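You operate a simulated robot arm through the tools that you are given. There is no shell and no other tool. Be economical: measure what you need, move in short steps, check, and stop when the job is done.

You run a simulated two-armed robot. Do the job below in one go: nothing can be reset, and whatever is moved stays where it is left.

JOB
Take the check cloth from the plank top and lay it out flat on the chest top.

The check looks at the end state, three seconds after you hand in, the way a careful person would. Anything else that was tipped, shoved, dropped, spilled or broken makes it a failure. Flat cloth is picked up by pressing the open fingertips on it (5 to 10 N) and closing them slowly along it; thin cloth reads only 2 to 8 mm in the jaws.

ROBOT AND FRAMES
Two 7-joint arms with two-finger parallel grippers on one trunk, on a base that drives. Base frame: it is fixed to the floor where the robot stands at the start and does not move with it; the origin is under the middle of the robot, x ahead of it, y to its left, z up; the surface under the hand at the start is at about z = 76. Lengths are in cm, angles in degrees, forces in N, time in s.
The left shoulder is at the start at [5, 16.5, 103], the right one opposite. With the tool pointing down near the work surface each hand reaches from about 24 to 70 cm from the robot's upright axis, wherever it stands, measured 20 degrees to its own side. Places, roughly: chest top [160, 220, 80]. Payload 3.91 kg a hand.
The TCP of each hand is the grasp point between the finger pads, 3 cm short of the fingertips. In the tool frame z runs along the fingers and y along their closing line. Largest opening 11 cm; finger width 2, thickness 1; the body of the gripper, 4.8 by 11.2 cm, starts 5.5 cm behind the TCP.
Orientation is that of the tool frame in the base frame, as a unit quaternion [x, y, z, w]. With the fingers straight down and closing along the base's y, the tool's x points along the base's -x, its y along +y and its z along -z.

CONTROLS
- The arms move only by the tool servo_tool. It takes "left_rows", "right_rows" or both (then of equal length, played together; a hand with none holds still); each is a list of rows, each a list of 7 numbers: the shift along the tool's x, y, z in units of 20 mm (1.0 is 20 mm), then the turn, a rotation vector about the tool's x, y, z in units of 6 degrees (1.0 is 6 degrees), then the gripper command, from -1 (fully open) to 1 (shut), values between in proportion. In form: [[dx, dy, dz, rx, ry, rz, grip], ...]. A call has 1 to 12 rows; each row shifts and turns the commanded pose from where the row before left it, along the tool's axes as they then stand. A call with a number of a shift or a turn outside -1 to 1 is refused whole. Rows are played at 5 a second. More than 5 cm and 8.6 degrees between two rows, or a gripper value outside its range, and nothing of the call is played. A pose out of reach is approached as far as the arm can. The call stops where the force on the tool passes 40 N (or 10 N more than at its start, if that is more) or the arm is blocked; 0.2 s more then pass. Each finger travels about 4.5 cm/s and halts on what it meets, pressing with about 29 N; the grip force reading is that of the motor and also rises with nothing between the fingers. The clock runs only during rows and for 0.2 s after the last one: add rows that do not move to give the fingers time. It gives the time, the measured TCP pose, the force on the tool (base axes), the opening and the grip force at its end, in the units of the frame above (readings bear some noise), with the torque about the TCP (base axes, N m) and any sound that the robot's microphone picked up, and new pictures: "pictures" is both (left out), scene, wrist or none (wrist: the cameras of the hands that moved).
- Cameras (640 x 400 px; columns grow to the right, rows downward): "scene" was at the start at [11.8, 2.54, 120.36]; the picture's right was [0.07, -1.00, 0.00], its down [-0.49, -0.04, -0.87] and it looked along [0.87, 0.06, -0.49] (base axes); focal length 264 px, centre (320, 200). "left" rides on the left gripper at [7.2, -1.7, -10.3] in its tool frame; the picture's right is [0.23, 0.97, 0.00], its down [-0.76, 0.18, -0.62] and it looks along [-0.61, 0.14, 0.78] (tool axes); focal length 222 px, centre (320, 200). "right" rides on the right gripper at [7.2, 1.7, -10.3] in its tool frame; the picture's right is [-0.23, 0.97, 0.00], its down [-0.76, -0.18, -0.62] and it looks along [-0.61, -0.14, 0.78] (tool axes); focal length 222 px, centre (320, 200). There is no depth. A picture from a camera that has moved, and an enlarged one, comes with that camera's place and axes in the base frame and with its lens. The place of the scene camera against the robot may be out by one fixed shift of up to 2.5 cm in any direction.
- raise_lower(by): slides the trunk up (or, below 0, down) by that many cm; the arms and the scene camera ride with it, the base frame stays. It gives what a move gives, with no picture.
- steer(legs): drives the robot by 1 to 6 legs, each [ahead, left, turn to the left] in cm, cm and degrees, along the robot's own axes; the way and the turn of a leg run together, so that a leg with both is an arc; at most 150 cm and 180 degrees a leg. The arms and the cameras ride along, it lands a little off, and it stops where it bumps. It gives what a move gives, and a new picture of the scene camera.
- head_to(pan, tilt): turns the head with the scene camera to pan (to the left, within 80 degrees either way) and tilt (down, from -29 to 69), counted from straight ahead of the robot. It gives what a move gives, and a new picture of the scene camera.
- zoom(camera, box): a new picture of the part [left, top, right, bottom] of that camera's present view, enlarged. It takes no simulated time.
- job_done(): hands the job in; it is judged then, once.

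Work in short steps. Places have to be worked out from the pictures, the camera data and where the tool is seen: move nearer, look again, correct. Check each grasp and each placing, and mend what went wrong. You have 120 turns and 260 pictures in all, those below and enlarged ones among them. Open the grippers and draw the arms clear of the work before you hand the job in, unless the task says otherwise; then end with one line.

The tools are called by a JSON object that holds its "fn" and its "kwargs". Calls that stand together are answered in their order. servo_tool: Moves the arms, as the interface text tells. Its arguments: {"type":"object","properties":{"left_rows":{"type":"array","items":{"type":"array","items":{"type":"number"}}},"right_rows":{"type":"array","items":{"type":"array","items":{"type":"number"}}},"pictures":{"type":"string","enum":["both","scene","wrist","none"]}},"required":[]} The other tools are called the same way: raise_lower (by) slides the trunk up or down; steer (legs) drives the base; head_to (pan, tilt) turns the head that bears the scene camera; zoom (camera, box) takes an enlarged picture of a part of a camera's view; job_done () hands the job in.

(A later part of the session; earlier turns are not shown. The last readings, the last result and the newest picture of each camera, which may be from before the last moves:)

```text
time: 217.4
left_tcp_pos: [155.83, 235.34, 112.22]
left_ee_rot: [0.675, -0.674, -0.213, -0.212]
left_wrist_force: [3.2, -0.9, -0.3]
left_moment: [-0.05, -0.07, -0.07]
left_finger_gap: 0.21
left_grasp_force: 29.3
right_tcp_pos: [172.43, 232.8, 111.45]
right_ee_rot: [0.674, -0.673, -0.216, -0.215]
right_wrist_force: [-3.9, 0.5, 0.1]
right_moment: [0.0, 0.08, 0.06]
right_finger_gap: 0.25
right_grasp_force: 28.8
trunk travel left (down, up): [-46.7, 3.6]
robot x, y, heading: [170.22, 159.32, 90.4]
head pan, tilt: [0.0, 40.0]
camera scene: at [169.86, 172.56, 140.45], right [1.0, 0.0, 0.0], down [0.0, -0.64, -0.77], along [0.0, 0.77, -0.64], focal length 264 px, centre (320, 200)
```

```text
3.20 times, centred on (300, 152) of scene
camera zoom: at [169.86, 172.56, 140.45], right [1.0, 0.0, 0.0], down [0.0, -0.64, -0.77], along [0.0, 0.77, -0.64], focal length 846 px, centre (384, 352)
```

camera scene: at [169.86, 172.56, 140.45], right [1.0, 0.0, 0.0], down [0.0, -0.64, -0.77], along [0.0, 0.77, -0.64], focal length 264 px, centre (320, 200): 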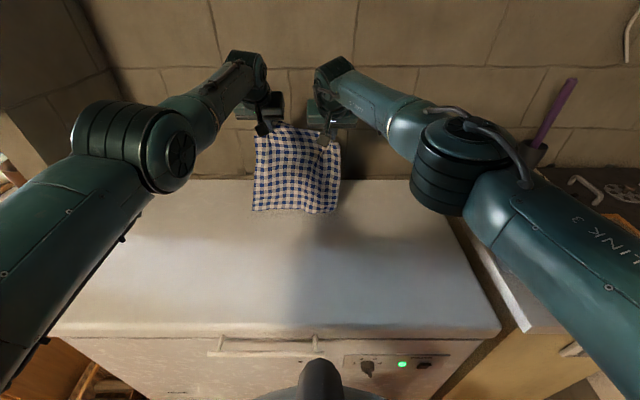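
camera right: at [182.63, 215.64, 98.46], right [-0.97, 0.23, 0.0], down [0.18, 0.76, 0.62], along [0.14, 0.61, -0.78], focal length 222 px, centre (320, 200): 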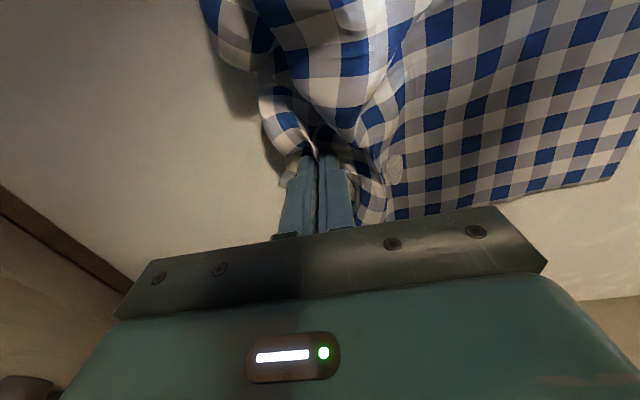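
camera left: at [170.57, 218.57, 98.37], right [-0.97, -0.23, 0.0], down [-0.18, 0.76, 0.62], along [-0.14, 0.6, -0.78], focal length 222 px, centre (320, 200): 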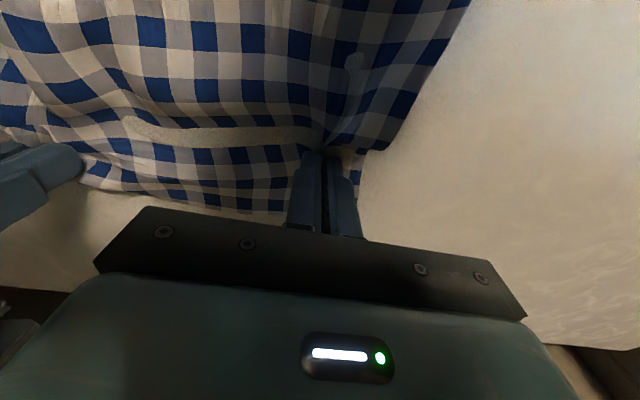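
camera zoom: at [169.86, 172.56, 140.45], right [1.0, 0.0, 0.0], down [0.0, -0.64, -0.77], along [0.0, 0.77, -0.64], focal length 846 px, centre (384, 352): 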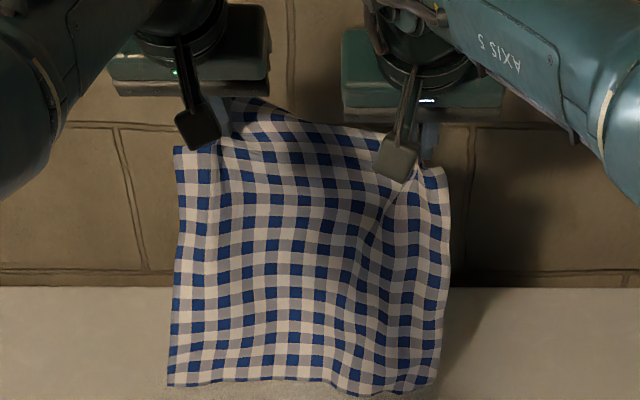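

The edge is just about touching. I'll continue with small alternating steps.

{"fn": "raise_lower", "kwargs": {"by": -1}}

{"fn": "steer", "kwargs": {"legs": [[-2.5, 0, 0]]}}

{"fn": "raise_lower", "kwargs": {"by": -1.5}}

{"fn": "steer", "kwargs": {"legs": [[-2.5, 0, 0]]}}

{"fn": "raise_lower", "kwargs": {"by": -2}}

{"fn": "zoom", "kwargs": {"camera": "scene", "box": [200, 90, 400, 215]}}

```text
time: 218.0
left_tcp_pos: [155.84, 235.43, 111.15]
left_ee_rot: [0.675, -0.674, -0.213, -0.211]
left_wrist_force: [2.2, -1.1, 0.6]
left_moment: [-0.01, -0.06, -0.09]
left_finger_gap: 0.26
left_grasp_force: 29.3
right_tcp_pos: [172.34, 232.91, 110.46]
right_ee_rot: [0.674, -0.673, -0.216, -0.214]
right_wrist_force: [-2.3, 1.1, 0.5]
right_moment: [0.01, 0.07, 0.04]
right_finger_gap: 0.22
right_grasp_force: 29.5
trunk travel left (down, up): [-45.7, 4.6]
robot x, y, heading: [169.96, 159.35, 90.0]
head pan, tilt: [0.0, 40.0]
```

```text
time: 218.8
left_tcp_pos: [155.97, 232.98, 111.13]
left_ee_rot: [0.675, -0.674, -0.212, -0.211]
left_wrist_force: [3.3, -0.9, -0.5]
left_moment: [0.0, -0.08, -0.09]
left_finger_gap: 0.21
left_grasp_force: 28.9
right_tcp_pos: [172.53, 230.44, 110.38]
right_ee_rot: [0.674, -0.673, -0.216, -0.215]
right_wrist_force: [-2.6, 1.5, 0.0]
right_moment: [0.05, 0.09, 0.05]
right_finger_gap: 0.22
right_grasp_force: 28.5
trunk travel left (down, up): [-45.7, 4.6]
robot x, y, heading: [169.91, 156.9, 90.2]
head pan, tilt: [0.0, 40.0]
camera scene: at [169.87, 170.12, 139.45], right [1.0, 0.0, 0.0], down [0.0, -0.64, -0.77], along [0.0, 0.77, -0.64], focal length 264 px, centre (320, 200)
```

scene: 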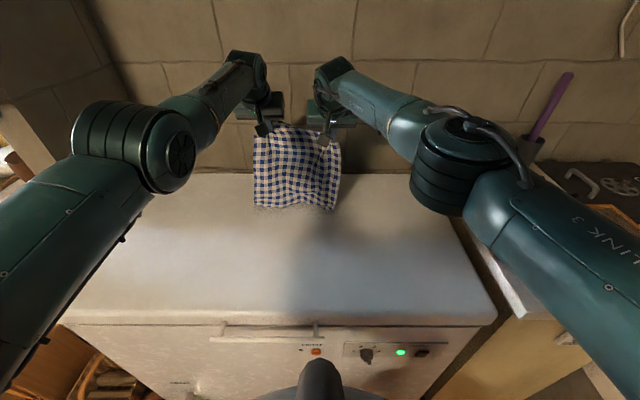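

```text
time: 219.5
left_tcp_pos: [155.86, 233.0, 109.52]
left_ee_rot: [0.676, -0.674, -0.212, -0.21]
left_wrist_force: [1.5, -0.8, -0.1]
left_moment: [-0.04, -0.07, -0.08]
left_finger_gap: 0.2
left_grasp_force: 29.1
right_tcp_pos: [172.46, 230.53, 108.84]
right_ee_rot: [0.674, -0.673, -0.215, -0.214]
right_wrist_force: [-3.4, 0.4, 1.0]
right_moment: [0.01, 0.09, 0.07]
right_finger_gap: 0.19
right_grasp_force: 29.4
trunk travel left (down, up): [-44.2, 6.1]
robot x, y, heading: [169.91, 156.9, 90.1]
head pan, tilt: [0.0, 40.0]
```

```text
time: 220.3
left_tcp_pos: [155.86, 230.38, 109.79]
left_ee_rot: [0.676, -0.674, -0.212, -0.21]
left_wrist_force: [2.6, 0.3, 0.0]
left_moment: [-0.02, -0.07, -0.1]
left_finger_gap: 0.22
left_grasp_force: 28.8
right_tcp_pos: [172.56, 227.87, 108.98]
right_ee_rot: [0.674, -0.673, -0.216, -0.215]
right_wrist_force: [-3.4, 1.3, 0.4]
right_moment: [0.03, 0.09, 0.06]
right_finger_gap: 0.21
right_grasp_force: 28.5
trunk travel left (down, up): [-44.2, 6.1]
robot x, y, heading: [169.94, 154.68, 90.0]
head pan, tilt: [0.0, 40.0]
camera scene: at [169.88, 167.65, 137.95], right [1.0, 0.0, 0.0], down [0.0, -0.64, -0.77], along [0.0, 0.77, -0.64], focal length 264 px, centre (320, 200)
```

scene: 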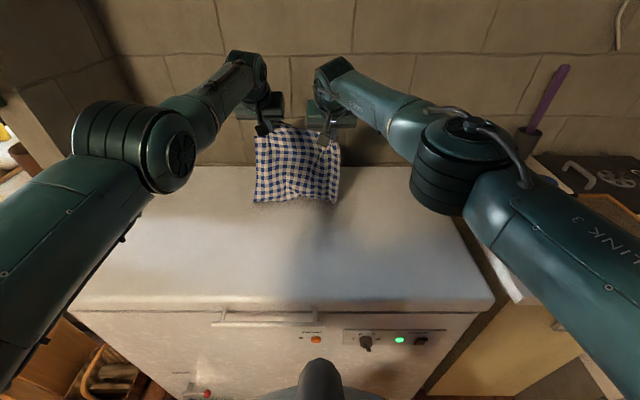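

```text
time: 220.9
left_tcp_pos: [155.79, 230.51, 107.55]
left_ee_rot: [0.676, -0.674, -0.212, -0.21]
left_wrist_force: [2.5, -0.5, -0.6]
left_moment: [0.0, -0.06, -0.07]
left_finger_gap: 0.2
left_grasp_force: 29.1
right_tcp_pos: [172.46, 227.91, 106.72]
right_ee_rot: [0.674, -0.673, -0.216, -0.215]
right_wrist_force: [-2.0, 0.8, 0.5]
right_moment: [0.05, 0.09, 0.08]
right_finger_gap: 0.21
right_grasp_force: 28.6
trunk travel left (down, up): [-42.2, 8.1]
robot x, y, heading: [170.14, 154.2, 90.2]
head pan, tilt: [0.0, 40.0]
```

```text
3.20 times, centred on (300, 152) of scene
camera zoom: at [169.88, 167.74, 135.94], right [1.0, 0.0, 0.0], down [0.0, -0.64, -0.77], along [0.0, 0.77, -0.64], focal length 846 px, centre (384, 352)
```

zoom: 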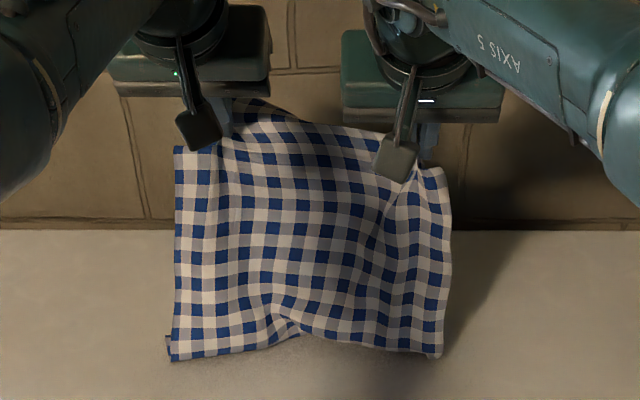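

The edge now trails outward, but it has drifted to y≈229, too near the front. I'll lift just free, go forward 8 cm, and resume from there.

{"fn": "raise_lower", "kwargs": {"by": 2.5}}

{"fn": "steer", "kwargs": {"legs": [[9.5, 0, 0]]}}

{"fn": "raise_lower", "kwargs": {"by": -1.5}}

{"fn": "steer", "kwargs": {"legs": [[-1.5, 0, 0]]}}

{"fn": "raise_lower", "kwargs": {"by": -1.5}}

{"fn": "steer", "kwargs": {"legs": [[-2, 0, 0]]}}

{"fn": "raise_lower", "kwargs": {"by": -2}}

{"fn": "zoom", "kwargs": {"camera": "scene", "box": [200, 90, 400, 215]}}

```text
time: 221.7
left_tcp_pos: [155.89, 230.55, 110.1]
left_ee_rot: [0.675, -0.674, -0.213, -0.212]
left_wrist_force: [2.0, -0.1, -0.6]
left_moment: [-0.01, -0.09, -0.09]
left_finger_gap: 0.22
left_grasp_force: 29.2
right_tcp_pos: [172.49, 228.09, 109.35]
right_ee_rot: [0.674, -0.673, -0.215, -0.214]
right_wrist_force: [-2.8, 1.0, -0.3]
right_moment: [0.02, 0.09, 0.03]
right_finger_gap: 0.2
right_grasp_force: 29.3
trunk travel left (down, up): [-44.7, 5.6]
robot x, y, heading: [169.97, 154.44, 90.1]
head pan, tilt: [0.0, 40.0]
```

```text
time: 222.8
left_tcp_pos: [155.76, 240.05, 109.99]
left_ee_rot: [0.676, -0.674, -0.212, -0.21]
left_wrist_force: [2.4, -1.0, 0.3]
left_moment: [0.0, -0.08, -0.07]
left_finger_gap: 0.2
left_grasp_force: 29.1
right_tcp_pos: [172.37, 237.42, 109.2]
right_ee_rot: [0.675, -0.673, -0.215, -0.214]
right_wrist_force: [-3.3, 0.7, 0.7]
right_moment: [0.01, 0.08, 0.02]
right_finger_gap: 0.22
right_grasp_force: 29.2
trunk travel left (down, up): [-44.7, 5.6]
robot x, y, heading: [170.13, 163.71, 90.2]
head pan, tilt: [0.0, 40.0]
camera scene: at [169.82, 177.24, 138.43], right [1.0, 0.01, 0.0], down [0.0, -0.64, -0.77], along [0.0, 0.77, -0.64], focal length 264 px, centre (320, 200)
```

scene: 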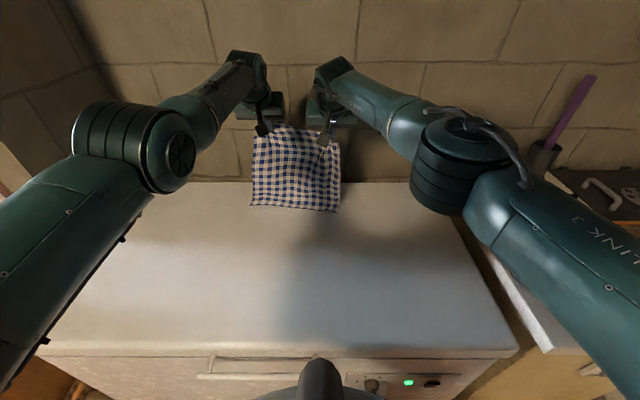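

```text
time: 223.4
left_tcp_pos: [155.88, 239.91, 108.58]
left_ee_rot: [0.676, -0.674, -0.212, -0.211]
left_wrist_force: [2.3, -1.6, -1.2]
left_moment: [-0.03, -0.05, -0.05]
left_finger_gap: 0.21
left_grasp_force: 28.7
right_tcp_pos: [172.3, 237.27, 107.76]
right_ee_rot: [0.675, -0.672, -0.216, -0.215]
right_wrist_force: [-2.4, 0.2, 0.7]
right_moment: [0.02, 0.07, 0.01]
right_finger_gap: 0.19
right_grasp_force: 29.3
trunk travel left (down, up): [-43.2, 7.1]
robot x, y, heading: [169.96, 163.78, 90.3]
head pan, tilt: [0.0, 40.0]
```

```text
time: 224.2
left_tcp_pos: [155.81, 238.49, 108.63]
left_ee_rot: [0.676, -0.673, -0.213, -0.21]
left_wrist_force: [3.1, -0.6, -0.1]
left_moment: [-0.02, -0.05, -0.1]
left_finger_gap: 0.23
left_grasp_force: 28.7
right_tcp_pos: [172.26, 235.79, 107.78]
right_ee_rot: [0.675, -0.672, -0.216, -0.215]
right_wrist_force: [-2.6, 0.7, 0.3]
right_moment: [0.03, 0.05, 0.07]
right_finger_gap: 0.2
right_grasp_force: 28.7
trunk travel left (down, up): [-43.2, 7.1]
robot x, y, heading: [170.07, 162.65, 90.3]
head pan, tilt: [0.0, 40.0]
camera scene: at [169.83, 175.61, 136.94], right [1.0, 0.01, 0.0], down [0.0, -0.64, -0.77], along [0.0, 0.77, -0.64], focal length 264 px, centre (320, 200)
```

scene: 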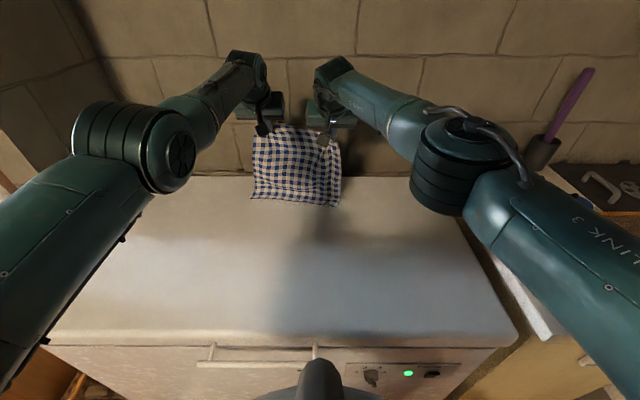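

```text
time: 224.8
left_tcp_pos: [155.84, 238.41, 107.08]
left_ee_rot: [0.676, -0.673, -0.212, -0.211]
left_wrist_force: [2.7, -0.6, 0.2]
left_moment: [-0.02, -0.06, -0.07]
left_finger_gap: 0.21
left_grasp_force: 28.9
right_tcp_pos: [172.3, 235.93, 106.27]
right_ee_rot: [0.675, -0.672, -0.215, -0.214]
right_wrist_force: [-2.3, 0.5, 0.6]
right_moment: [0.03, 0.05, 0.02]
right_finger_gap: 0.21
right_grasp_force: 29.2
trunk travel left (down, up): [-41.7, 8.6]
robot x, y, heading: [169.8, 162.11, 90.1]
head pan, tilt: [0.0, 40.0]
```

```text
time: 225.6
left_tcp_pos: [155.78, 236.23, 107.1]
left_ee_rot: [0.676, -0.673, -0.212, -0.211]
left_wrist_force: [2.4, -0.5, -0.1]
left_moment: [0.01, -0.02, -0.02]
left_finger_gap: 0.22
left_grasp_force: 29.3
right_tcp_pos: [172.28, 233.9, 106.35]
right_ee_rot: [0.675, -0.672, -0.217, -0.215]
right_wrist_force: [-3.2, 0.1, -0.5]
right_moment: [0.06, 0.03, 0.07]
right_finger_gap: 0.21
right_grasp_force: 29.5
trunk travel left (down, up): [-41.7, 8.6]
robot x, y, heading: [170.22, 160.24, 90.3]
head pan, tilt: [0.0, 40.0]
camera scene: at [169.84, 173.6, 135.45], right [1.0, 0.01, 0.0], down [0.0, -0.64, -0.77], along [0.0, 0.77, -0.64], focal length 264 px, centre (320, 200)
```

scene: 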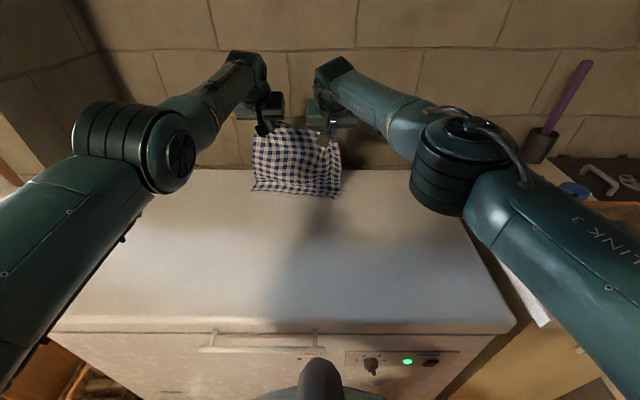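

```text
time: 226.3
left_tcp_pos: [155.87, 236.49, 104.92]
left_ee_rot: [0.676, -0.674, -0.212, -0.21]
left_wrist_force: [2.3, 0.2, -0.3]
left_moment: [-0.01, -0.06, -0.08]
left_finger_gap: 0.23
left_grasp_force: 28.8
right_tcp_pos: [172.3, 233.87, 104.39]
right_ee_rot: [0.675, -0.672, -0.216, -0.214]
right_wrist_force: [-2.5, -0.4, 0.2]
right_moment: [0.02, 0.07, -0.01]
right_finger_gap: 0.24
right_grasp_force: 29.2
trunk travel left (down, up): [-39.7, 10.6]
robot x, y, heading: [169.94, 160.5, 90.2]
head pan, tilt: [0.0, 40.0]
```

```text
3.20 times, centred on (300, 152) of scene
camera zoom: at [169.84, 173.68, 133.44], right [1.0, 0.01, 0.0], down [0.0, -0.64, -0.77], along [0.0, 0.77, -0.64], focal length 846 px, centre (384, 352)
```

zoom: 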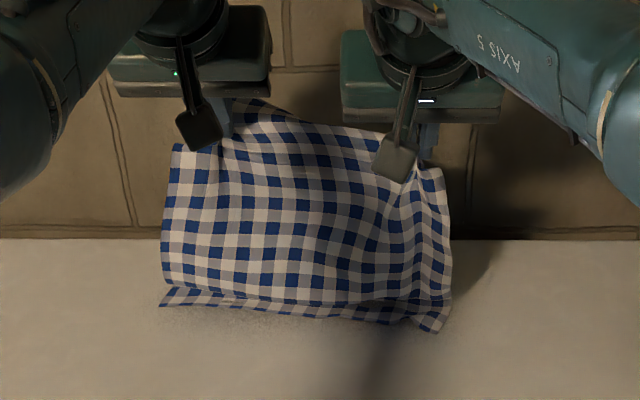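

The strip curled toward me again because I drove forward while touching. I'll lift clear, go forward, then touch down only while moving backward.

{"fn": "raise_lower", "kwargs": {"by": 6}}

{"fn": "steer", "kwargs": {"legs": [[4.5, 0, 0]]}}

{"fn": "raise_lower", "kwargs": {"by": -2.2}}

{"fn": "steer", "kwargs": {"legs": [[-2, 0, 0]]}}

{"fn": "raise_lower", "kwargs": {"by": -0.8}}

{"fn": "steer", "kwargs": {"legs": [[-1.5, 0, 0]]}}

{"fn": "raise_lower", "kwargs": {"by": -0.8}}

{"fn": "steer", "kwargs": {"legs": [[-1.5, 0, 0]]}}

{"fn": "raise_lower", "kwargs": {"by": -1}}

{"fn": "zoom", "kwargs": {"camera": "scene", "box": [200, 90, 400, 215]}}

```text
time: 227.3
left_tcp_pos: [155.83, 236.44, 111.03]
left_ee_rot: [0.676, -0.674, -0.211, -0.21]
left_wrist_force: [3.8, -0.3, -0.2]
left_moment: [0.0, -0.08, -0.1]
left_finger_gap: 0.2
left_grasp_force: 28.9
right_tcp_pos: [172.24, 233.92, 110.3]
right_ee_rot: [0.675, -0.672, -0.216, -0.214]
right_wrist_force: [-2.2, -0.2, 0.3]
right_moment: [0.05, 0.08, 0.06]
right_finger_gap: 0.22
right_grasp_force: 28.7
trunk travel left (down, up): [-45.7, 4.6]
robot x, y, heading: [170.07, 160.08, 90.1]
head pan, tilt: [0.0, 40.0]
```

```text
time: 228.2
left_tcp_pos: [155.83, 241.15, 110.97]
left_ee_rot: [0.676, -0.674, -0.211, -0.209]
left_wrist_force: [2.3, 0.7, -1.1]
left_moment: [-0.04, -0.06, -0.05]
left_finger_gap: 0.2
left_grasp_force: 29.2
right_tcp_pos: [172.36, 238.48, 110.25]
right_ee_rot: [0.675, -0.672, -0.215, -0.214]
right_wrist_force: [-3.1, 0.8, 0.4]
right_moment: [0.0, 0.05, 0.07]
right_finger_gap: 0.2
right_grasp_force: 29.1
trunk travel left (down, up): [-45.7, 4.6]
robot x, y, heading: [170.17, 164.75, 90.2]
head pan, tilt: [0.0, 40.0]
camera scene: at [169.81, 178.31, 139.42], right [1.0, 0.01, 0.0], down [0.0, -0.64, -0.77], along [0.0, 0.77, -0.64], focal length 264 px, centre (320, 200)
```

scene: 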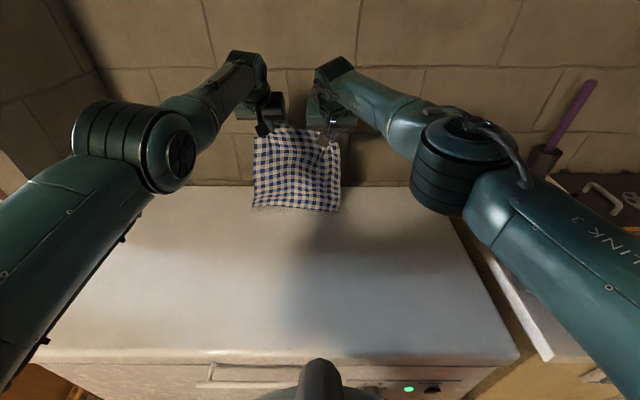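

```text
time: 228.8
left_tcp_pos: [155.83, 240.9, 108.88]
left_ee_rot: [0.676, -0.673, -0.212, -0.211]
left_wrist_force: [1.7, -0.5, 0.2]
left_moment: [0.01, -0.05, -0.09]
left_finger_gap: 0.19
left_grasp_force: 28.7
right_tcp_pos: [172.25, 238.32, 108.22]
right_ee_rot: [0.675, -0.672, -0.216, -0.213]
right_wrist_force: [-2.2, -0.5, 0.5]
right_moment: [0.05, 0.05, 0.02]
right_finger_gap: 0.2
right_grasp_force: 29.3
trunk travel left (down, up): [-43.5, 6.8]
robot x, y, heading: [170.02, 164.92, 90.3]
head pan, tilt: [0.0, 40.0]
```

```text
time: 229.6
left_tcp_pos: [155.69, 238.87, 108.86]
left_ee_rot: [0.676, -0.673, -0.212, -0.211]
left_wrist_force: [2.0, -1.0, 0.7]
left_moment: [0.0, -0.05, -0.07]
left_finger_gap: 0.22
left_grasp_force: 28.7
right_tcp_pos: [172.34, 236.37, 108.12]
right_ee_rot: [0.674, -0.673, -0.216, -0.215]
right_wrist_force: [-2.7, -0.2, 0.6]
right_moment: [0.01, 0.1, 0.04]
right_finger_gap: 0.23
right_grasp_force: 29.4
trunk travel left (down, up): [-43.5, 6.8]
robot x, y, heading: [169.87, 162.86, 90.4]
head pan, tilt: [0.0, 40.0]
camera scene: at [169.83, 176.13, 137.25], right [1.0, 0.01, 0.0], down [0.0, -0.64, -0.77], along [0.0, 0.77, -0.64], focal length 264 px, centre (320, 200)
```

scene: 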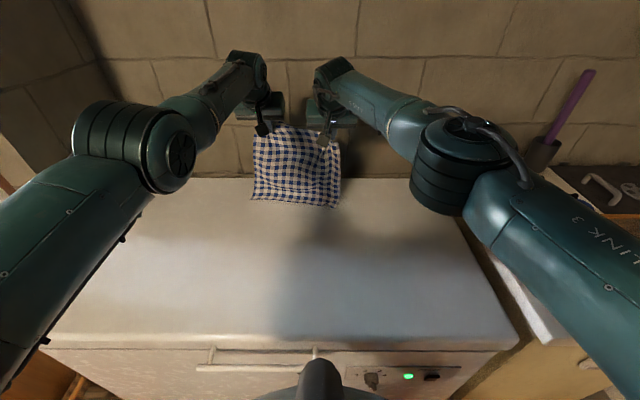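

```text
time: 230.2
left_tcp_pos: [155.81, 238.88, 108.05]
left_ee_rot: [0.676, -0.674, -0.211, -0.211]
left_wrist_force: [2.0, -1.3, 0.1]
left_moment: [-0.01, -0.08, -0.07]
left_finger_gap: 0.21
left_grasp_force: 28.5
right_tcp_pos: [172.21, 236.57, 107.32]
right_ee_rot: [0.675, -0.672, -0.217, -0.213]
right_wrist_force: [-1.0, 0.3, -0.2]
right_moment: [0.01, 0.05, 0.0]
right_finger_gap: 0.2
right_grasp_force: 28.7
trunk travel left (down, up): [-42.7, 7.6]
robot x, y, heading: [170.04, 163.11, 90.3]
head pan, tilt: [0.0, 40.0]
```

```text
time: 231.0
left_tcp_pos: [155.82, 237.38, 108.01]
left_ee_rot: [0.676, -0.674, -0.211, -0.211]
left_wrist_force: [2.3, -1.0, -0.2]
left_moment: [0.0, -0.05, -0.1]
left_finger_gap: 0.25
left_grasp_force: 29.2
right_tcp_pos: [172.26, 234.88, 107.35]
right_ee_rot: [0.675, -0.672, -0.216, -0.214]
right_wrist_force: [-2.8, 0.5, 0.9]
right_moment: [0.01, 0.06, 0.01]
right_finger_gap: 0.21
right_grasp_force: 29.5
trunk travel left (down, up): [-42.7, 7.6]
robot x, y, heading: [170.25, 161.39, 90.2]
head pan, tilt: [0.0, 40.0]
camera scene: at [169.84, 174.64, 136.45], right [1.0, 0.01, 0.0], down [0.0, -0.64, -0.77], along [0.0, 0.77, -0.64], focal length 264 px, centre (320, 200)
```

scene: 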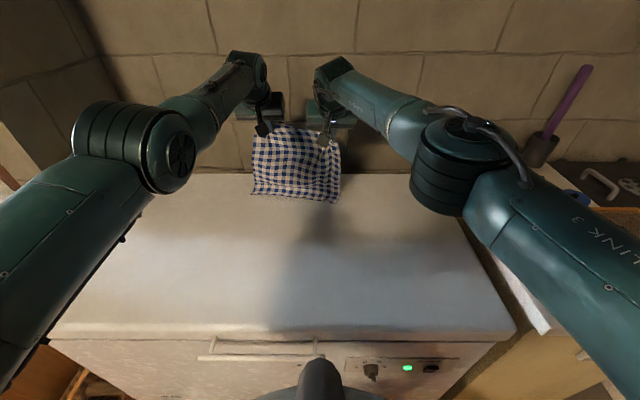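

```text
time: 231.6
left_tcp_pos: [155.78, 237.39, 107.25]
left_ee_rot: [0.676, -0.674, -0.211, -0.21]
left_wrist_force: [1.7, 0.0, -0.7]
left_moment: [0.01, -0.05, -0.05]
left_finger_gap: 0.21
left_grasp_force: 29.0
right_tcp_pos: [172.38, 235.02, 106.49]
right_ee_rot: [0.675, -0.672, -0.216, -0.214]
right_wrist_force: [-2.2, 1.3, 0.3]
right_moment: [0.0, 0.06, 0.01]
right_finger_gap: 0.21
right_grasp_force: 29.0
trunk travel left (down, up): [-41.9, 8.4]
robot x, y, heading: [170.08, 161.51, 90.2]
head pan, tilt: [0.0, 40.0]
```

```text
time: 232.3
left_tcp_pos: [155.82, 235.92, 107.23]
left_ee_rot: [0.676, -0.674, -0.212, -0.21]
left_wrist_force: [2.1, -0.1, 0.4]
left_moment: [-0.04, -0.06, -0.04]
left_finger_gap: 0.21
left_grasp_force: 28.9
right_tcp_pos: [172.32, 233.38, 106.56]
right_ee_rot: [0.674, -0.673, -0.215, -0.214]
right_wrist_force: [-2.5, 0.0, -0.6]
right_moment: [0.05, 0.09, 0.0]
right_finger_gap: 0.22
right_grasp_force: 29.3
trunk travel left (down, up): [-41.9, 8.4]
robot x, y, heading: [170.1, 159.8, 90.3]
head pan, tilt: [0.0, 40.0]
camera scene: at [169.84, 173.12, 135.65], right [1.0, 0.01, 0.0], down [0.0, -0.64, -0.77], along [0.0, 0.77, -0.64], focal length 264 px, centre (320, 200)
```

scene: 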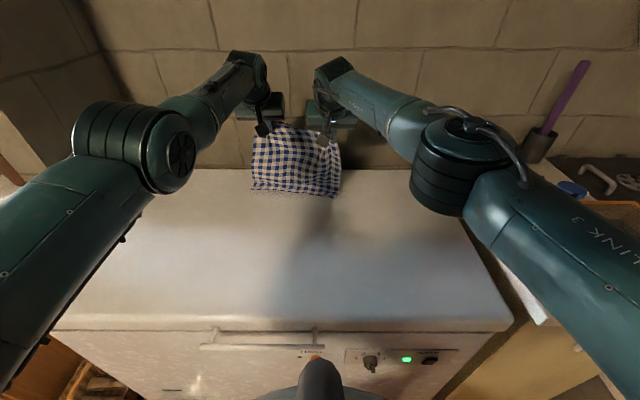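

```text
time: 232.9
left_tcp_pos: [155.85, 235.88, 106.25]
left_ee_rot: [0.676, -0.673, -0.212, -0.211]
left_wrist_force: [1.8, -0.6, -0.5]
left_moment: [-0.01, -0.03, -0.08]
left_finger_gap: 0.22
left_grasp_force: 29.5
right_tcp_pos: [172.29, 233.35, 105.45]
right_ee_rot: [0.675, -0.673, -0.216, -0.213]
right_wrist_force: [-2.1, -0.5, 0.2]
right_moment: [0.02, -0.01, -0.01]
right_finger_gap: 0.21
right_grasp_force: 29.4
trunk travel left (down, up): [-40.9, 9.4]
robot x, y, heading: [169.96, 160.18, 90.3]
head pan, tilt: [0.0, 40.0]
```

```text
3.20 times, centred on (300, 152) of scene
camera zoom: at [169.84, 173.17, 134.64], right [1.0, 0.01, 0.0], down [0.0, -0.64, -0.77], along [0.0, 0.77, -0.64], focal length 846 px, centre (384, 352)
```

zoom: 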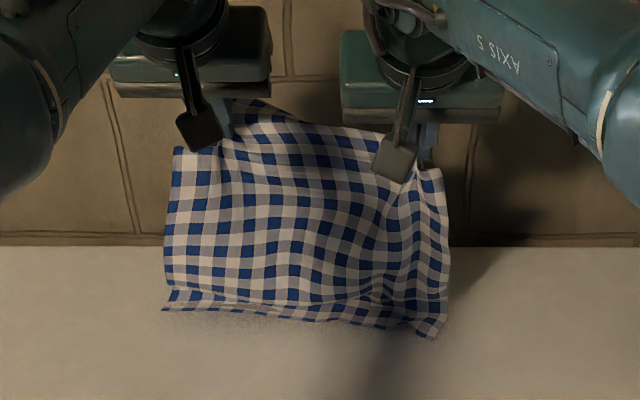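

A 2 cm strip still curls toward me. I'll ease up 1.2 cm and pull back 4 cm with only light contact so friction flips it outward.

{"fn": "raise_lower", "kwargs": {"by": 1.5}}

{"fn": "steer", "kwargs": {"legs": [[-4, 0, 0]]}}

{"fn": "zoom", "kwargs": {"camera": "scene", "box": [200, 90, 400, 215]}}

```text
time: 233.5
left_tcp_pos: [155.82, 235.99, 107.76]
left_ee_rot: [0.676, -0.674, -0.211, -0.21]
left_wrist_force: [2.3, 0.5, -0.4]
left_moment: [-0.03, -0.06, -0.06]
left_finger_gap: 0.22
left_grasp_force: 28.8
right_tcp_pos: [172.42, 233.45, 106.98]
right_ee_rot: [0.675, -0.673, -0.215, -0.215]
right_wrist_force: [-1.7, 0.2, -0.3]
right_moment: [0.03, 0.04, 0.0]
right_finger_gap: 0.23
right_grasp_force: 28.5
trunk travel left (down, up): [-42.4, 7.9]
robot x, y, heading: [169.95, 159.74, 90.3]
head pan, tilt: [0.0, 40.0]
```

```text
time: 234.4
left_tcp_pos: [155.88, 231.97, 107.83]
left_ee_rot: [0.676, -0.674, -0.212, -0.211]
left_wrist_force: [2.3, -1.0, -0.8]
left_moment: [-0.05, -0.02, -0.07]
left_finger_gap: 0.2
left_grasp_force: 28.5
right_tcp_pos: [172.36, 229.42, 107.11]
right_ee_rot: [0.675, -0.672, -0.217, -0.215]
right_wrist_force: [-1.0, 0.7, 1.1]
right_moment: [-0.03, 0.06, 0.0]
right_finger_gap: 0.19
right_grasp_force: 29.3
trunk travel left (down, up): [-42.4, 7.9]
robot x, y, heading: [170.15, 155.82, 90.5]
head pan, tilt: [0.0, 40.0]
camera scene: at [169.86, 169.15, 136.15], right [1.0, 0.01, 0.0], down [0.0, -0.64, -0.77], along [0.0, 0.77, -0.64], focal length 264 px, centre (320, 200)
```

scene: 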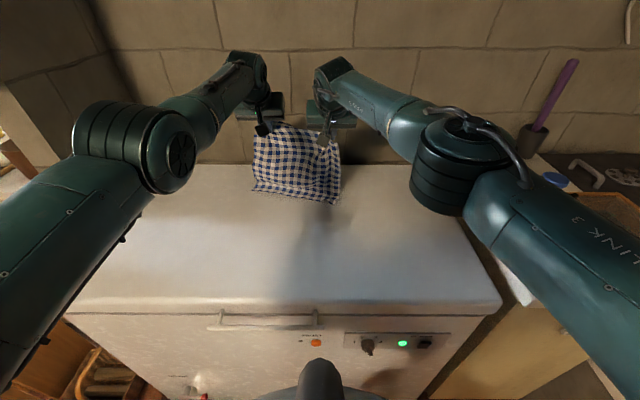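

```text
3.20 times, centred on (300, 152) of scene
camera zoom: at [169.86, 169.15, 136.15], right [1.0, 0.01, 0.0], down [0.0, -0.64, -0.77], along [0.0, 0.77, -0.64], focal length 846 px, centre (384, 352)
```

zoom: 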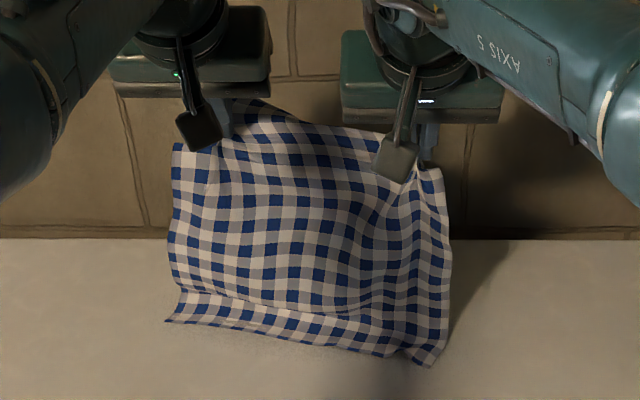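

The curl naturally goes toward me, so I'll lay the other way instead: free edge down first near the front, with the hands moving outward. I'll raise the cloth clear and back up so the free edge sits near y≈205.

{"fn": "raise_lower", "kwargs": {"by": 6}}

{"fn": "steer", "kwargs": {"legs": [[-25, 0, 0]]}}

{"fn": "zoom", "kwargs": {"camera": "scene", "box": [180, 80, 420, 230]}}

```text
time: 235.4
left_tcp_pos: [155.86, 232.05, 113.68]
left_ee_rot: [0.676, -0.674, -0.211, -0.21]
left_wrist_force: [2.4, -1.2, -0.3]
left_moment: [0.0, -0.06, -0.04]
left_finger_gap: 0.21
left_grasp_force: 28.6
right_tcp_pos: [172.26, 229.5, 112.89]
right_ee_rot: [0.675, -0.672, -0.216, -0.214]
right_wrist_force: [-2.7, 0.6, -0.7]
right_moment: [0.02, 0.04, 0.01]
right_finger_gap: 0.2
right_grasp_force: 29.0
trunk travel left (down, up): [-48.4, 1.9]
robot x, y, heading: [170.32, 156.03, 90.4]
head pan, tilt: [0.0, 40.0]
```

```text
time: 237.2
left_tcp_pos: [156.06, 207.16, 113.7]
left_ee_rot: [0.676, -0.674, -0.211, -0.211]
left_wrist_force: [2.2, -0.2, -0.1]
left_moment: [-0.02, -0.03, -0.08]
left_finger_gap: 0.23
left_grasp_force: 29.4
right_tcp_pos: [172.66, 204.47, 113.04]
right_ee_rot: [-0.674, 0.674, 0.216, 0.215]
right_wrist_force: [-3.0, 0.3, -0.2]
right_moment: [0.02, 0.11, 0.04]
right_finger_gap: 0.2
right_grasp_force: 29.3
trunk travel left (down, up): [-48.4, 1.9]
robot x, y, heading: [169.97, 131.09, 90.2]
head pan, tilt: [0.0, 40.0]
camera scene: at [169.99, 144.27, 142.15], right [1.0, 0.0, 0.0], down [0.0, -0.64, -0.77], along [0.0, 0.77, -0.64], focal length 264 px, centre (320, 200)
```

scene: 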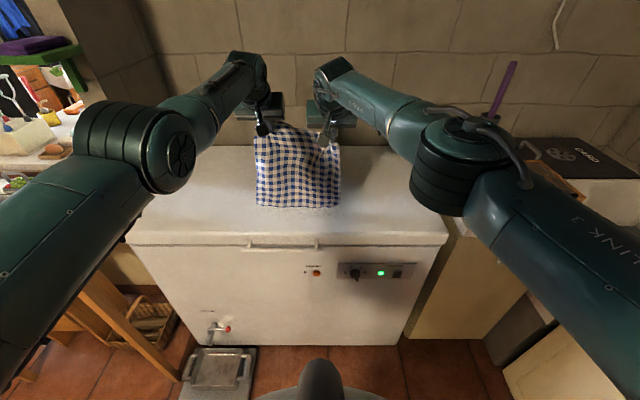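

```text
2.67 times, centred on (300, 155) of scene
camera zoom: at [169.99, 144.27, 142.15], right [1.0, 0.0, 0.0], down [0.0, -0.64, -0.77], along [0.0, 0.77, -0.64], focal length 705 px, centre (373, 320)
```

zoom: 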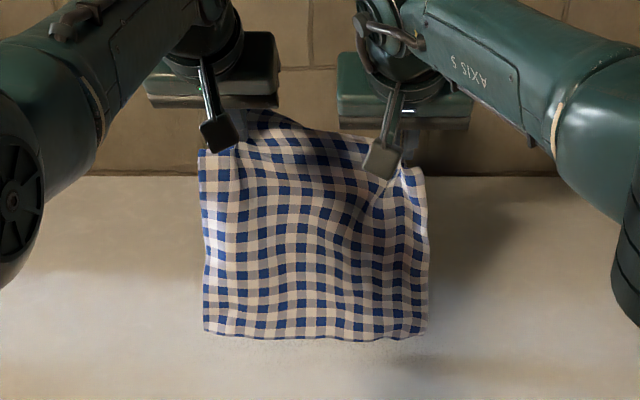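

The free edge hangs over y≈208 and nearly touches. Now I'll lower and move forward in steps.

{"fn": "raise_lower", "kwargs": {"by": -3}}

{"fn": "steer", "kwargs": {"legs": [[2, 0, 0]]}}

{"fn": "raise_lower", "kwargs": {"by": -2.5}}

{"fn": "steer", "kwargs": {"legs": [[3, 0, 0]]}}

{"fn": "zoom", "kwargs": {"camera": "scene", "box": [180, 80, 420, 230]}}

```text
time: 238.0
left_tcp_pos: [156.14, 207.09, 110.64]
left_ee_rot: [0.676, -0.674, -0.211, -0.21]
left_wrist_force: [2.9, -1.1, 0.5]
left_moment: [0.03, -0.05, -0.11]
left_finger_gap: 0.22
left_grasp_force: 29.6
right_tcp_pos: [172.69, 204.61, 109.96]
right_ee_rot: [-0.673, 0.674, 0.216, 0.215]
right_wrist_force: [-2.2, -0.4, 0.7]
right_moment: [0.0, 0.07, 0.06]
right_finger_gap: 0.22
right_grasp_force: 28.6
trunk travel left (down, up): [-45.4, 4.9]
robot x, y, heading: [170.25, 130.91, 90.3]
head pan, tilt: [0.0, 40.0]
```

```text
time: 238.8
left_tcp_pos: [156.08, 209.24, 110.64]
left_ee_rot: [0.676, -0.674, -0.211, -0.211]
left_wrist_force: [2.6, -1.0, -0.4]
left_moment: [0.01, -0.07, -0.08]
left_finger_gap: 0.23
left_grasp_force: 28.9
right_tcp_pos: [172.48, 206.64, 110.1]
right_ee_rot: [0.674, -0.673, -0.216, -0.214]
right_wrist_force: [-1.9, 0.8, -0.4]
right_moment: [-0.03, 0.06, 0.07]
right_finger_gap: 0.21
right_grasp_force: 29.6
trunk travel left (down, up): [-45.4, 4.9]
robot x, y, heading: [170.0, 133.23, 90.3]
head pan, tilt: [0.0, 40.0]
camera scene: at [169.98, 146.4, 139.13], right [1.0, 0.0, 0.0], down [0.0, -0.64, -0.77], along [0.0, 0.77, -0.64], focal length 264 px, centre (320, 200)
```

scene: 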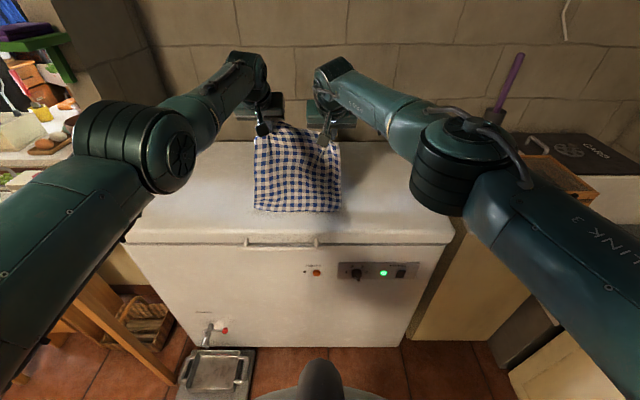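

```text
time: 239.5
left_tcp_pos: [156.27, 209.04, 108.2]
left_ee_rot: [0.675, -0.674, -0.211, -0.211]
left_wrist_force: [2.0, -1.1, 0.1]
left_moment: [0.01, -0.02, -0.08]
left_finger_gap: 0.21
left_grasp_force: 28.9
right_tcp_pos: [172.64, 206.47, 107.51]
right_ee_rot: [-0.674, 0.674, 0.215, 0.215]
right_wrist_force: [-2.4, -0.1, 0.6]
right_moment: [0.01, 0.06, 0.08]
right_finger_gap: 0.22
right_grasp_force: 28.6
trunk travel left (down, up): [-42.9, 7.4]
robot x, y, heading: [169.9, 132.99, 90.2]
head pan, tilt: [0.0, 40.0]
```

```text
time: 240.3
left_tcp_pos: [156.18, 212.13, 108.03]
left_ee_rot: [0.676, -0.675, -0.21, -0.21]
left_wrist_force: [1.6, 0.7, -0.1]
left_moment: [-0.04, -0.06, -0.04]
left_finger_gap: 0.22
left_grasp_force: 28.6
right_tcp_pos: [172.51, 209.77, 107.33]
right_ee_rot: [0.674, -0.674, -0.215, -0.214]
right_wrist_force: [-1.1, 0.3, -0.2]
right_moment: [0.03, 0.07, 0.03]
right_finger_gap: 0.22
right_grasp_force: 28.9
trunk travel left (down, up): [-42.9, 7.4]
robot x, y, heading: [170.04, 135.43, 90.1]
head pan, tilt: [0.0, 40.0]
camera scene: at [169.97, 149.42, 136.63], right [1.0, 0.0, 0.0], down [0.0, -0.64, -0.77], along [0.0, 0.77, -0.64], focal length 264 px, centre (320, 200)
```

scene: 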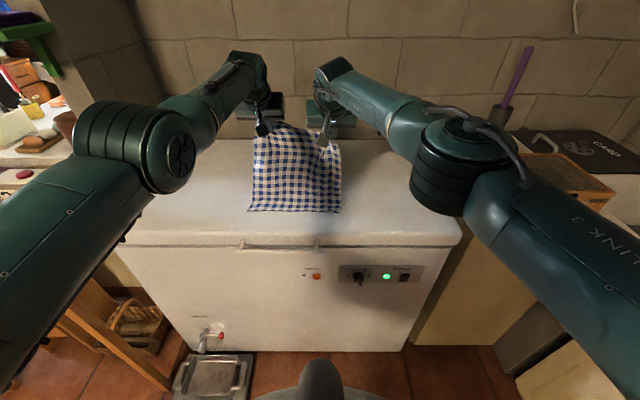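

```text
2.67 times, centred on (300, 155) of scene
camera zoom: at [169.97, 149.42, 136.63], right [1.0, 0.0, 0.0], down [0.0, -0.64, -0.77], along [0.0, 0.77, -0.64], focal length 705 px, centre (373, 320)
```

zoom: 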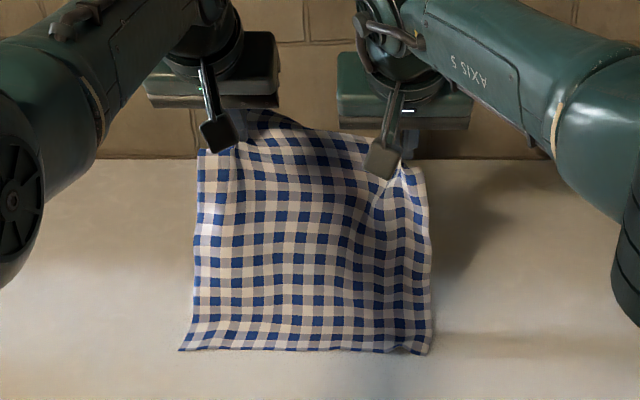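

That works well: the near edge lies straight at y≈206, trailing toward me. I'll continue outward and down.

{"fn": "raise_lower", "kwargs": {"by": -3.5}}

{"fn": "steer", "kwargs": {"legs": [[4, 0, 0]]}}

{"fn": "raise_lower", "kwargs": {"by": -4}}

{"fn": "steer", "kwargs": {"legs": [[4, 0, 0]]}}

{"fn": "zoom", "kwargs": {"camera": "scene", "box": [180, 80, 420, 230]}}

```text
time: 241.1
left_tcp_pos: [156.05, 212.06, 104.72]
left_ee_rot: [0.676, -0.674, -0.211, -0.21]
left_wrist_force: [2.1, -0.3, 0.6]
left_moment: [-0.03, -0.04, -0.06]
left_finger_gap: 0.22
left_grasp_force: 29.3
right_tcp_pos: [172.52, 209.5, 103.96]
right_ee_rot: [0.674, -0.674, -0.216, -0.214]
right_wrist_force: [-1.9, 0.1, -0.6]
right_moment: [-0.01, 0.02, 0.04]
right_finger_gap: 0.21
right_grasp_force: 29.1
trunk travel left (down, up): [-39.4, 10.9]
robot x, y, heading: [169.68, 136.12, 90.3]
head pan, tilt: [0.0, 40.0]
```

```text
time: 242.0
left_tcp_pos: [156.04, 216.24, 104.61]
left_ee_rot: [0.676, -0.674, -0.211, -0.209]
left_wrist_force: [1.9, 0.4, -1.1]
left_moment: [-0.02, -0.05, -0.03]
left_finger_gap: 0.23
left_grasp_force: 28.6
right_tcp_pos: [172.57, 213.71, 103.94]
right_ee_rot: [0.675, -0.673, -0.215, -0.213]
right_wrist_force: [-2.6, 0.6, -0.7]
right_moment: [0.03, 0.02, 0.05]
right_finger_gap: 0.21
right_grasp_force: 29.1
trunk travel left (down, up): [-39.4, 10.9]
robot x, y, heading: [170.12, 140.15, 90.0]
head pan, tilt: [0.0, 40.0]
camera scene: at [169.96, 153.44, 133.12], right [1.0, 0.0, 0.0], down [0.0, -0.64, -0.77], along [0.0, 0.77, -0.64], focal length 264 px, centre (320, 200)
```

scene: 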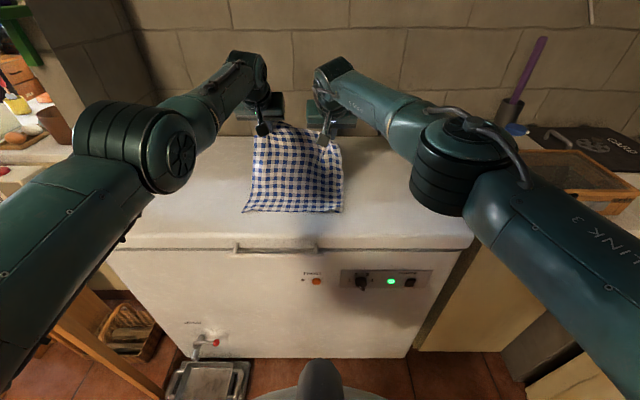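

```text
time: 242.8
left_tcp_pos: [156.17, 216.11, 100.76]
left_ee_rot: [0.675, -0.674, -0.212, -0.211]
left_wrist_force: [2.2, 0.6, -0.4]
left_moment: [-0.03, -0.05, -0.06]
left_finger_gap: 0.22
left_grasp_force: 28.8
right_tcp_pos: [172.58, 213.59, 100.05]
right_ee_rot: [0.674, -0.673, -0.215, -0.214]
right_wrist_force: [-1.3, 0.0, -0.6]
right_moment: [0.0, 0.07, 0.03]
right_finger_gap: 0.21
right_grasp_force: 29.4
trunk travel left (down, up): [-35.4, 14.9]
robot x, y, heading: [170.29, 140.17, 90.5]
head pan, tilt: [0.0, 40.0]
```

```text
time: 243.7
left_tcp_pos: [155.94, 219.99, 100.64]
left_ee_rot: [0.676, -0.674, -0.211, -0.21]
left_wrist_force: [1.5, 0.0, -0.4]
left_moment: [-0.03, -0.05, -0.06]
left_finger_gap: 0.26
left_grasp_force: 29.1
right_tcp_pos: [172.43, 217.52, 100.02]
right_ee_rot: [0.674, -0.673, -0.215, -0.214]
right_wrist_force: [-1.1, 0.3, -0.5]
right_moment: [0.01, 0.05, 0.04]
right_finger_gap: 0.2
right_grasp_force: 28.4
trunk travel left (down, up): [-35.4, 14.9]
robot x, y, heading: [170.33, 143.87, 90.2]
head pan, tilt: [0.0, 40.0]
camera scene: at [169.93, 157.34, 129.13], right [1.0, 0.0, 0.0], down [0.0, -0.64, -0.77], along [0.0, 0.77, -0.64], focal length 264 px, centre (320, 200)
```

scene: 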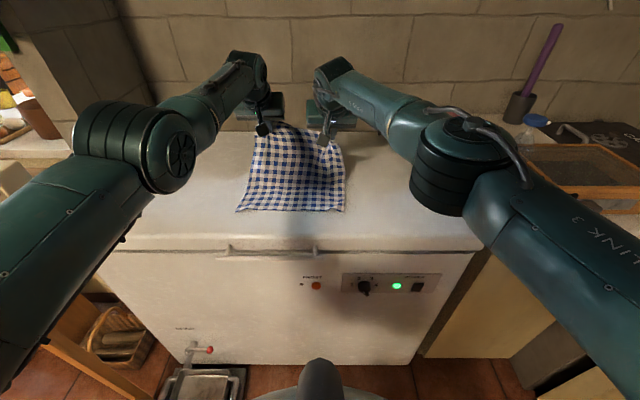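

```text
2.67 times, centred on (300, 155) of scene
camera zoom: at [169.93, 157.34, 129.13], right [1.0, 0.0, 0.0], down [0.0, -0.64, -0.77], along [0.0, 0.77, -0.64], focal length 705 px, centre (373, 320)
```

zoom: 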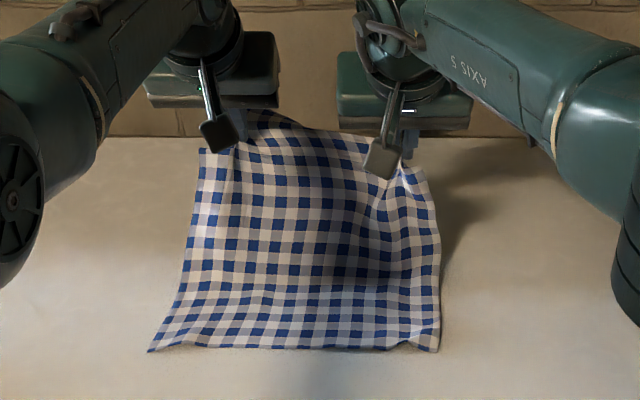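

Laying out very well. Continuing.

{"fn": "raise_lower", "kwargs": {"by": -4}}

{"fn": "steer", "kwargs": {"legs": [[4, 0, 0]]}}

{"fn": "raise_lower", "kwargs": {"by": -3.5}}

{"fn": "steer", "kwargs": {"legs": [[4.5, 0, 0]]}}

{"fn": "zoom", "kwargs": {"camera": "scene", "box": [180, 80, 420, 230]}}

```text
time: 244.5
left_tcp_pos: [156.1, 220.02, 96.61]
left_ee_rot: [0.675, -0.675, -0.211, -0.211]
left_wrist_force: [1.7, -0.1, 0.9]
left_moment: [-0.05, -0.08, -0.08]
left_finger_gap: 0.21
left_grasp_force: 29.0
right_tcp_pos: [172.4, 217.43, 96.0]
right_ee_rot: [0.674, -0.673, -0.216, -0.215]
right_wrist_force: [-1.5, 0.9, 0.8]
right_moment: [-0.03, 0.05, 0.05]
right_finger_gap: 0.21
right_grasp_force: 29.1
trunk travel left (down, up): [-31.4, 18.9]
robot x, y, heading: [170.02, 143.71, 90.4]
head pan, tilt: [0.0, 40.0]
```

```text
time: 245.4
left_tcp_pos: [155.82, 224.05, 96.57]
left_ee_rot: [0.676, -0.674, -0.211, -0.21]
left_wrist_force: [1.3, -0.7, 0.2]
left_moment: [0.0, -0.05, -0.05]
left_finger_gap: 0.22
left_grasp_force: 29.1
right_tcp_pos: [172.48, 221.53, 95.81]
right_ee_rot: [0.675, -0.673, -0.215, -0.213]
right_wrist_force: [-1.5, 1.3, 0.2]
right_moment: [0.0, 0.08, 0.03]
right_finger_gap: 0.2
right_grasp_force: 29.2
trunk travel left (down, up): [-31.4, 18.9]
robot x, y, heading: [170.06, 147.82, 90.2]
head pan, tilt: [0.0, 40.0]
camera scene: at [169.91, 161.31, 125.13], right [1.0, 0.0, 0.0], down [0.0, -0.64, -0.77], along [0.0, 0.77, -0.64], focal length 264 px, centre (320, 200)
```

scene: 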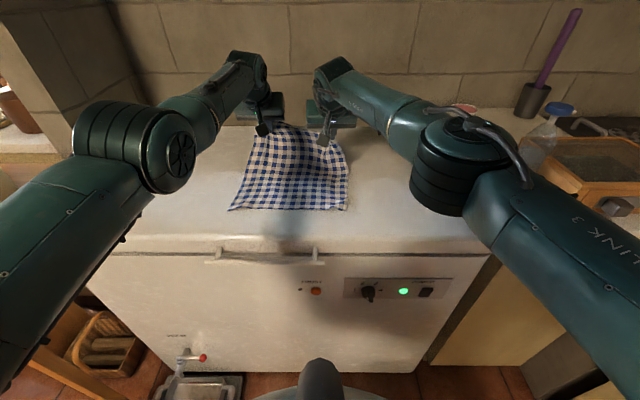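

```text
time: 246.2
left_tcp_pos: [156.03, 223.98, 93.24]
left_ee_rot: [0.676, -0.674, -0.211, -0.211]
left_wrist_force: [1.9, -0.7, 0.4]
left_moment: [0.0, -0.03, -0.03]
left_finger_gap: 0.23
left_grasp_force: 29.1
right_tcp_pos: [172.35, 221.41, 92.53]
right_ee_rot: [0.674, -0.673, -0.216, -0.214]
right_wrist_force: [-2.4, 0.4, 0.2]
right_moment: [0.02, 0.04, 0.01]
right_finger_gap: 0.2
right_grasp_force: 29.4
trunk travel left (down, up): [-27.9, 22.4]
robot x, y, heading: [170.42, 148.2, 90.1]
head pan, tilt: [0.0, 40.0]
```

```text
time: 247.1
left_tcp_pos: [155.98, 228.38, 93.1]
left_ee_rot: [0.676, -0.674, -0.211, -0.21]
left_wrist_force: [1.8, 0.1, 0.1]
left_moment: [0.03, -0.05, -0.05]
left_finger_gap: 0.22
left_grasp_force: 29.0
right_tcp_pos: [172.37, 226.0, 92.45]
right_ee_rot: [0.675, -0.672, -0.216, -0.215]
right_wrist_force: [-2.4, 0.1, -0.8]
right_moment: [0.01, 0.04, 0.02]
right_finger_gap: 0.23
right_grasp_force: 28.4
trunk travel left (down, up): [-27.9, 22.4]
robot x, y, heading: [170.05, 151.94, 90.2]
head pan, tilt: [0.0, 40.0]
camera scene: at [169.9, 165.71, 121.63], right [1.0, 0.0, 0.0], down [0.0, -0.64, -0.77], along [0.0, 0.77, -0.64], focal length 264 px, centre (320, 200)
```

scene: 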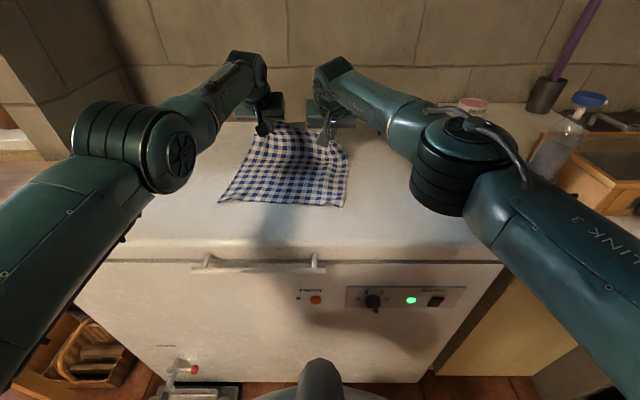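

```text
2.67 times, centred on (300, 155) of scene
camera zoom: at [169.9, 165.71, 121.63], right [1.0, 0.0, 0.0], down [0.0, -0.64, -0.77], along [0.0, 0.77, -0.64], focal length 705 px, centre (373, 320)
```

zoom: 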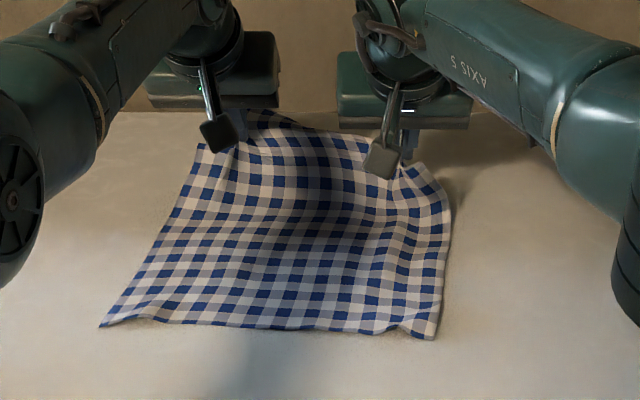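

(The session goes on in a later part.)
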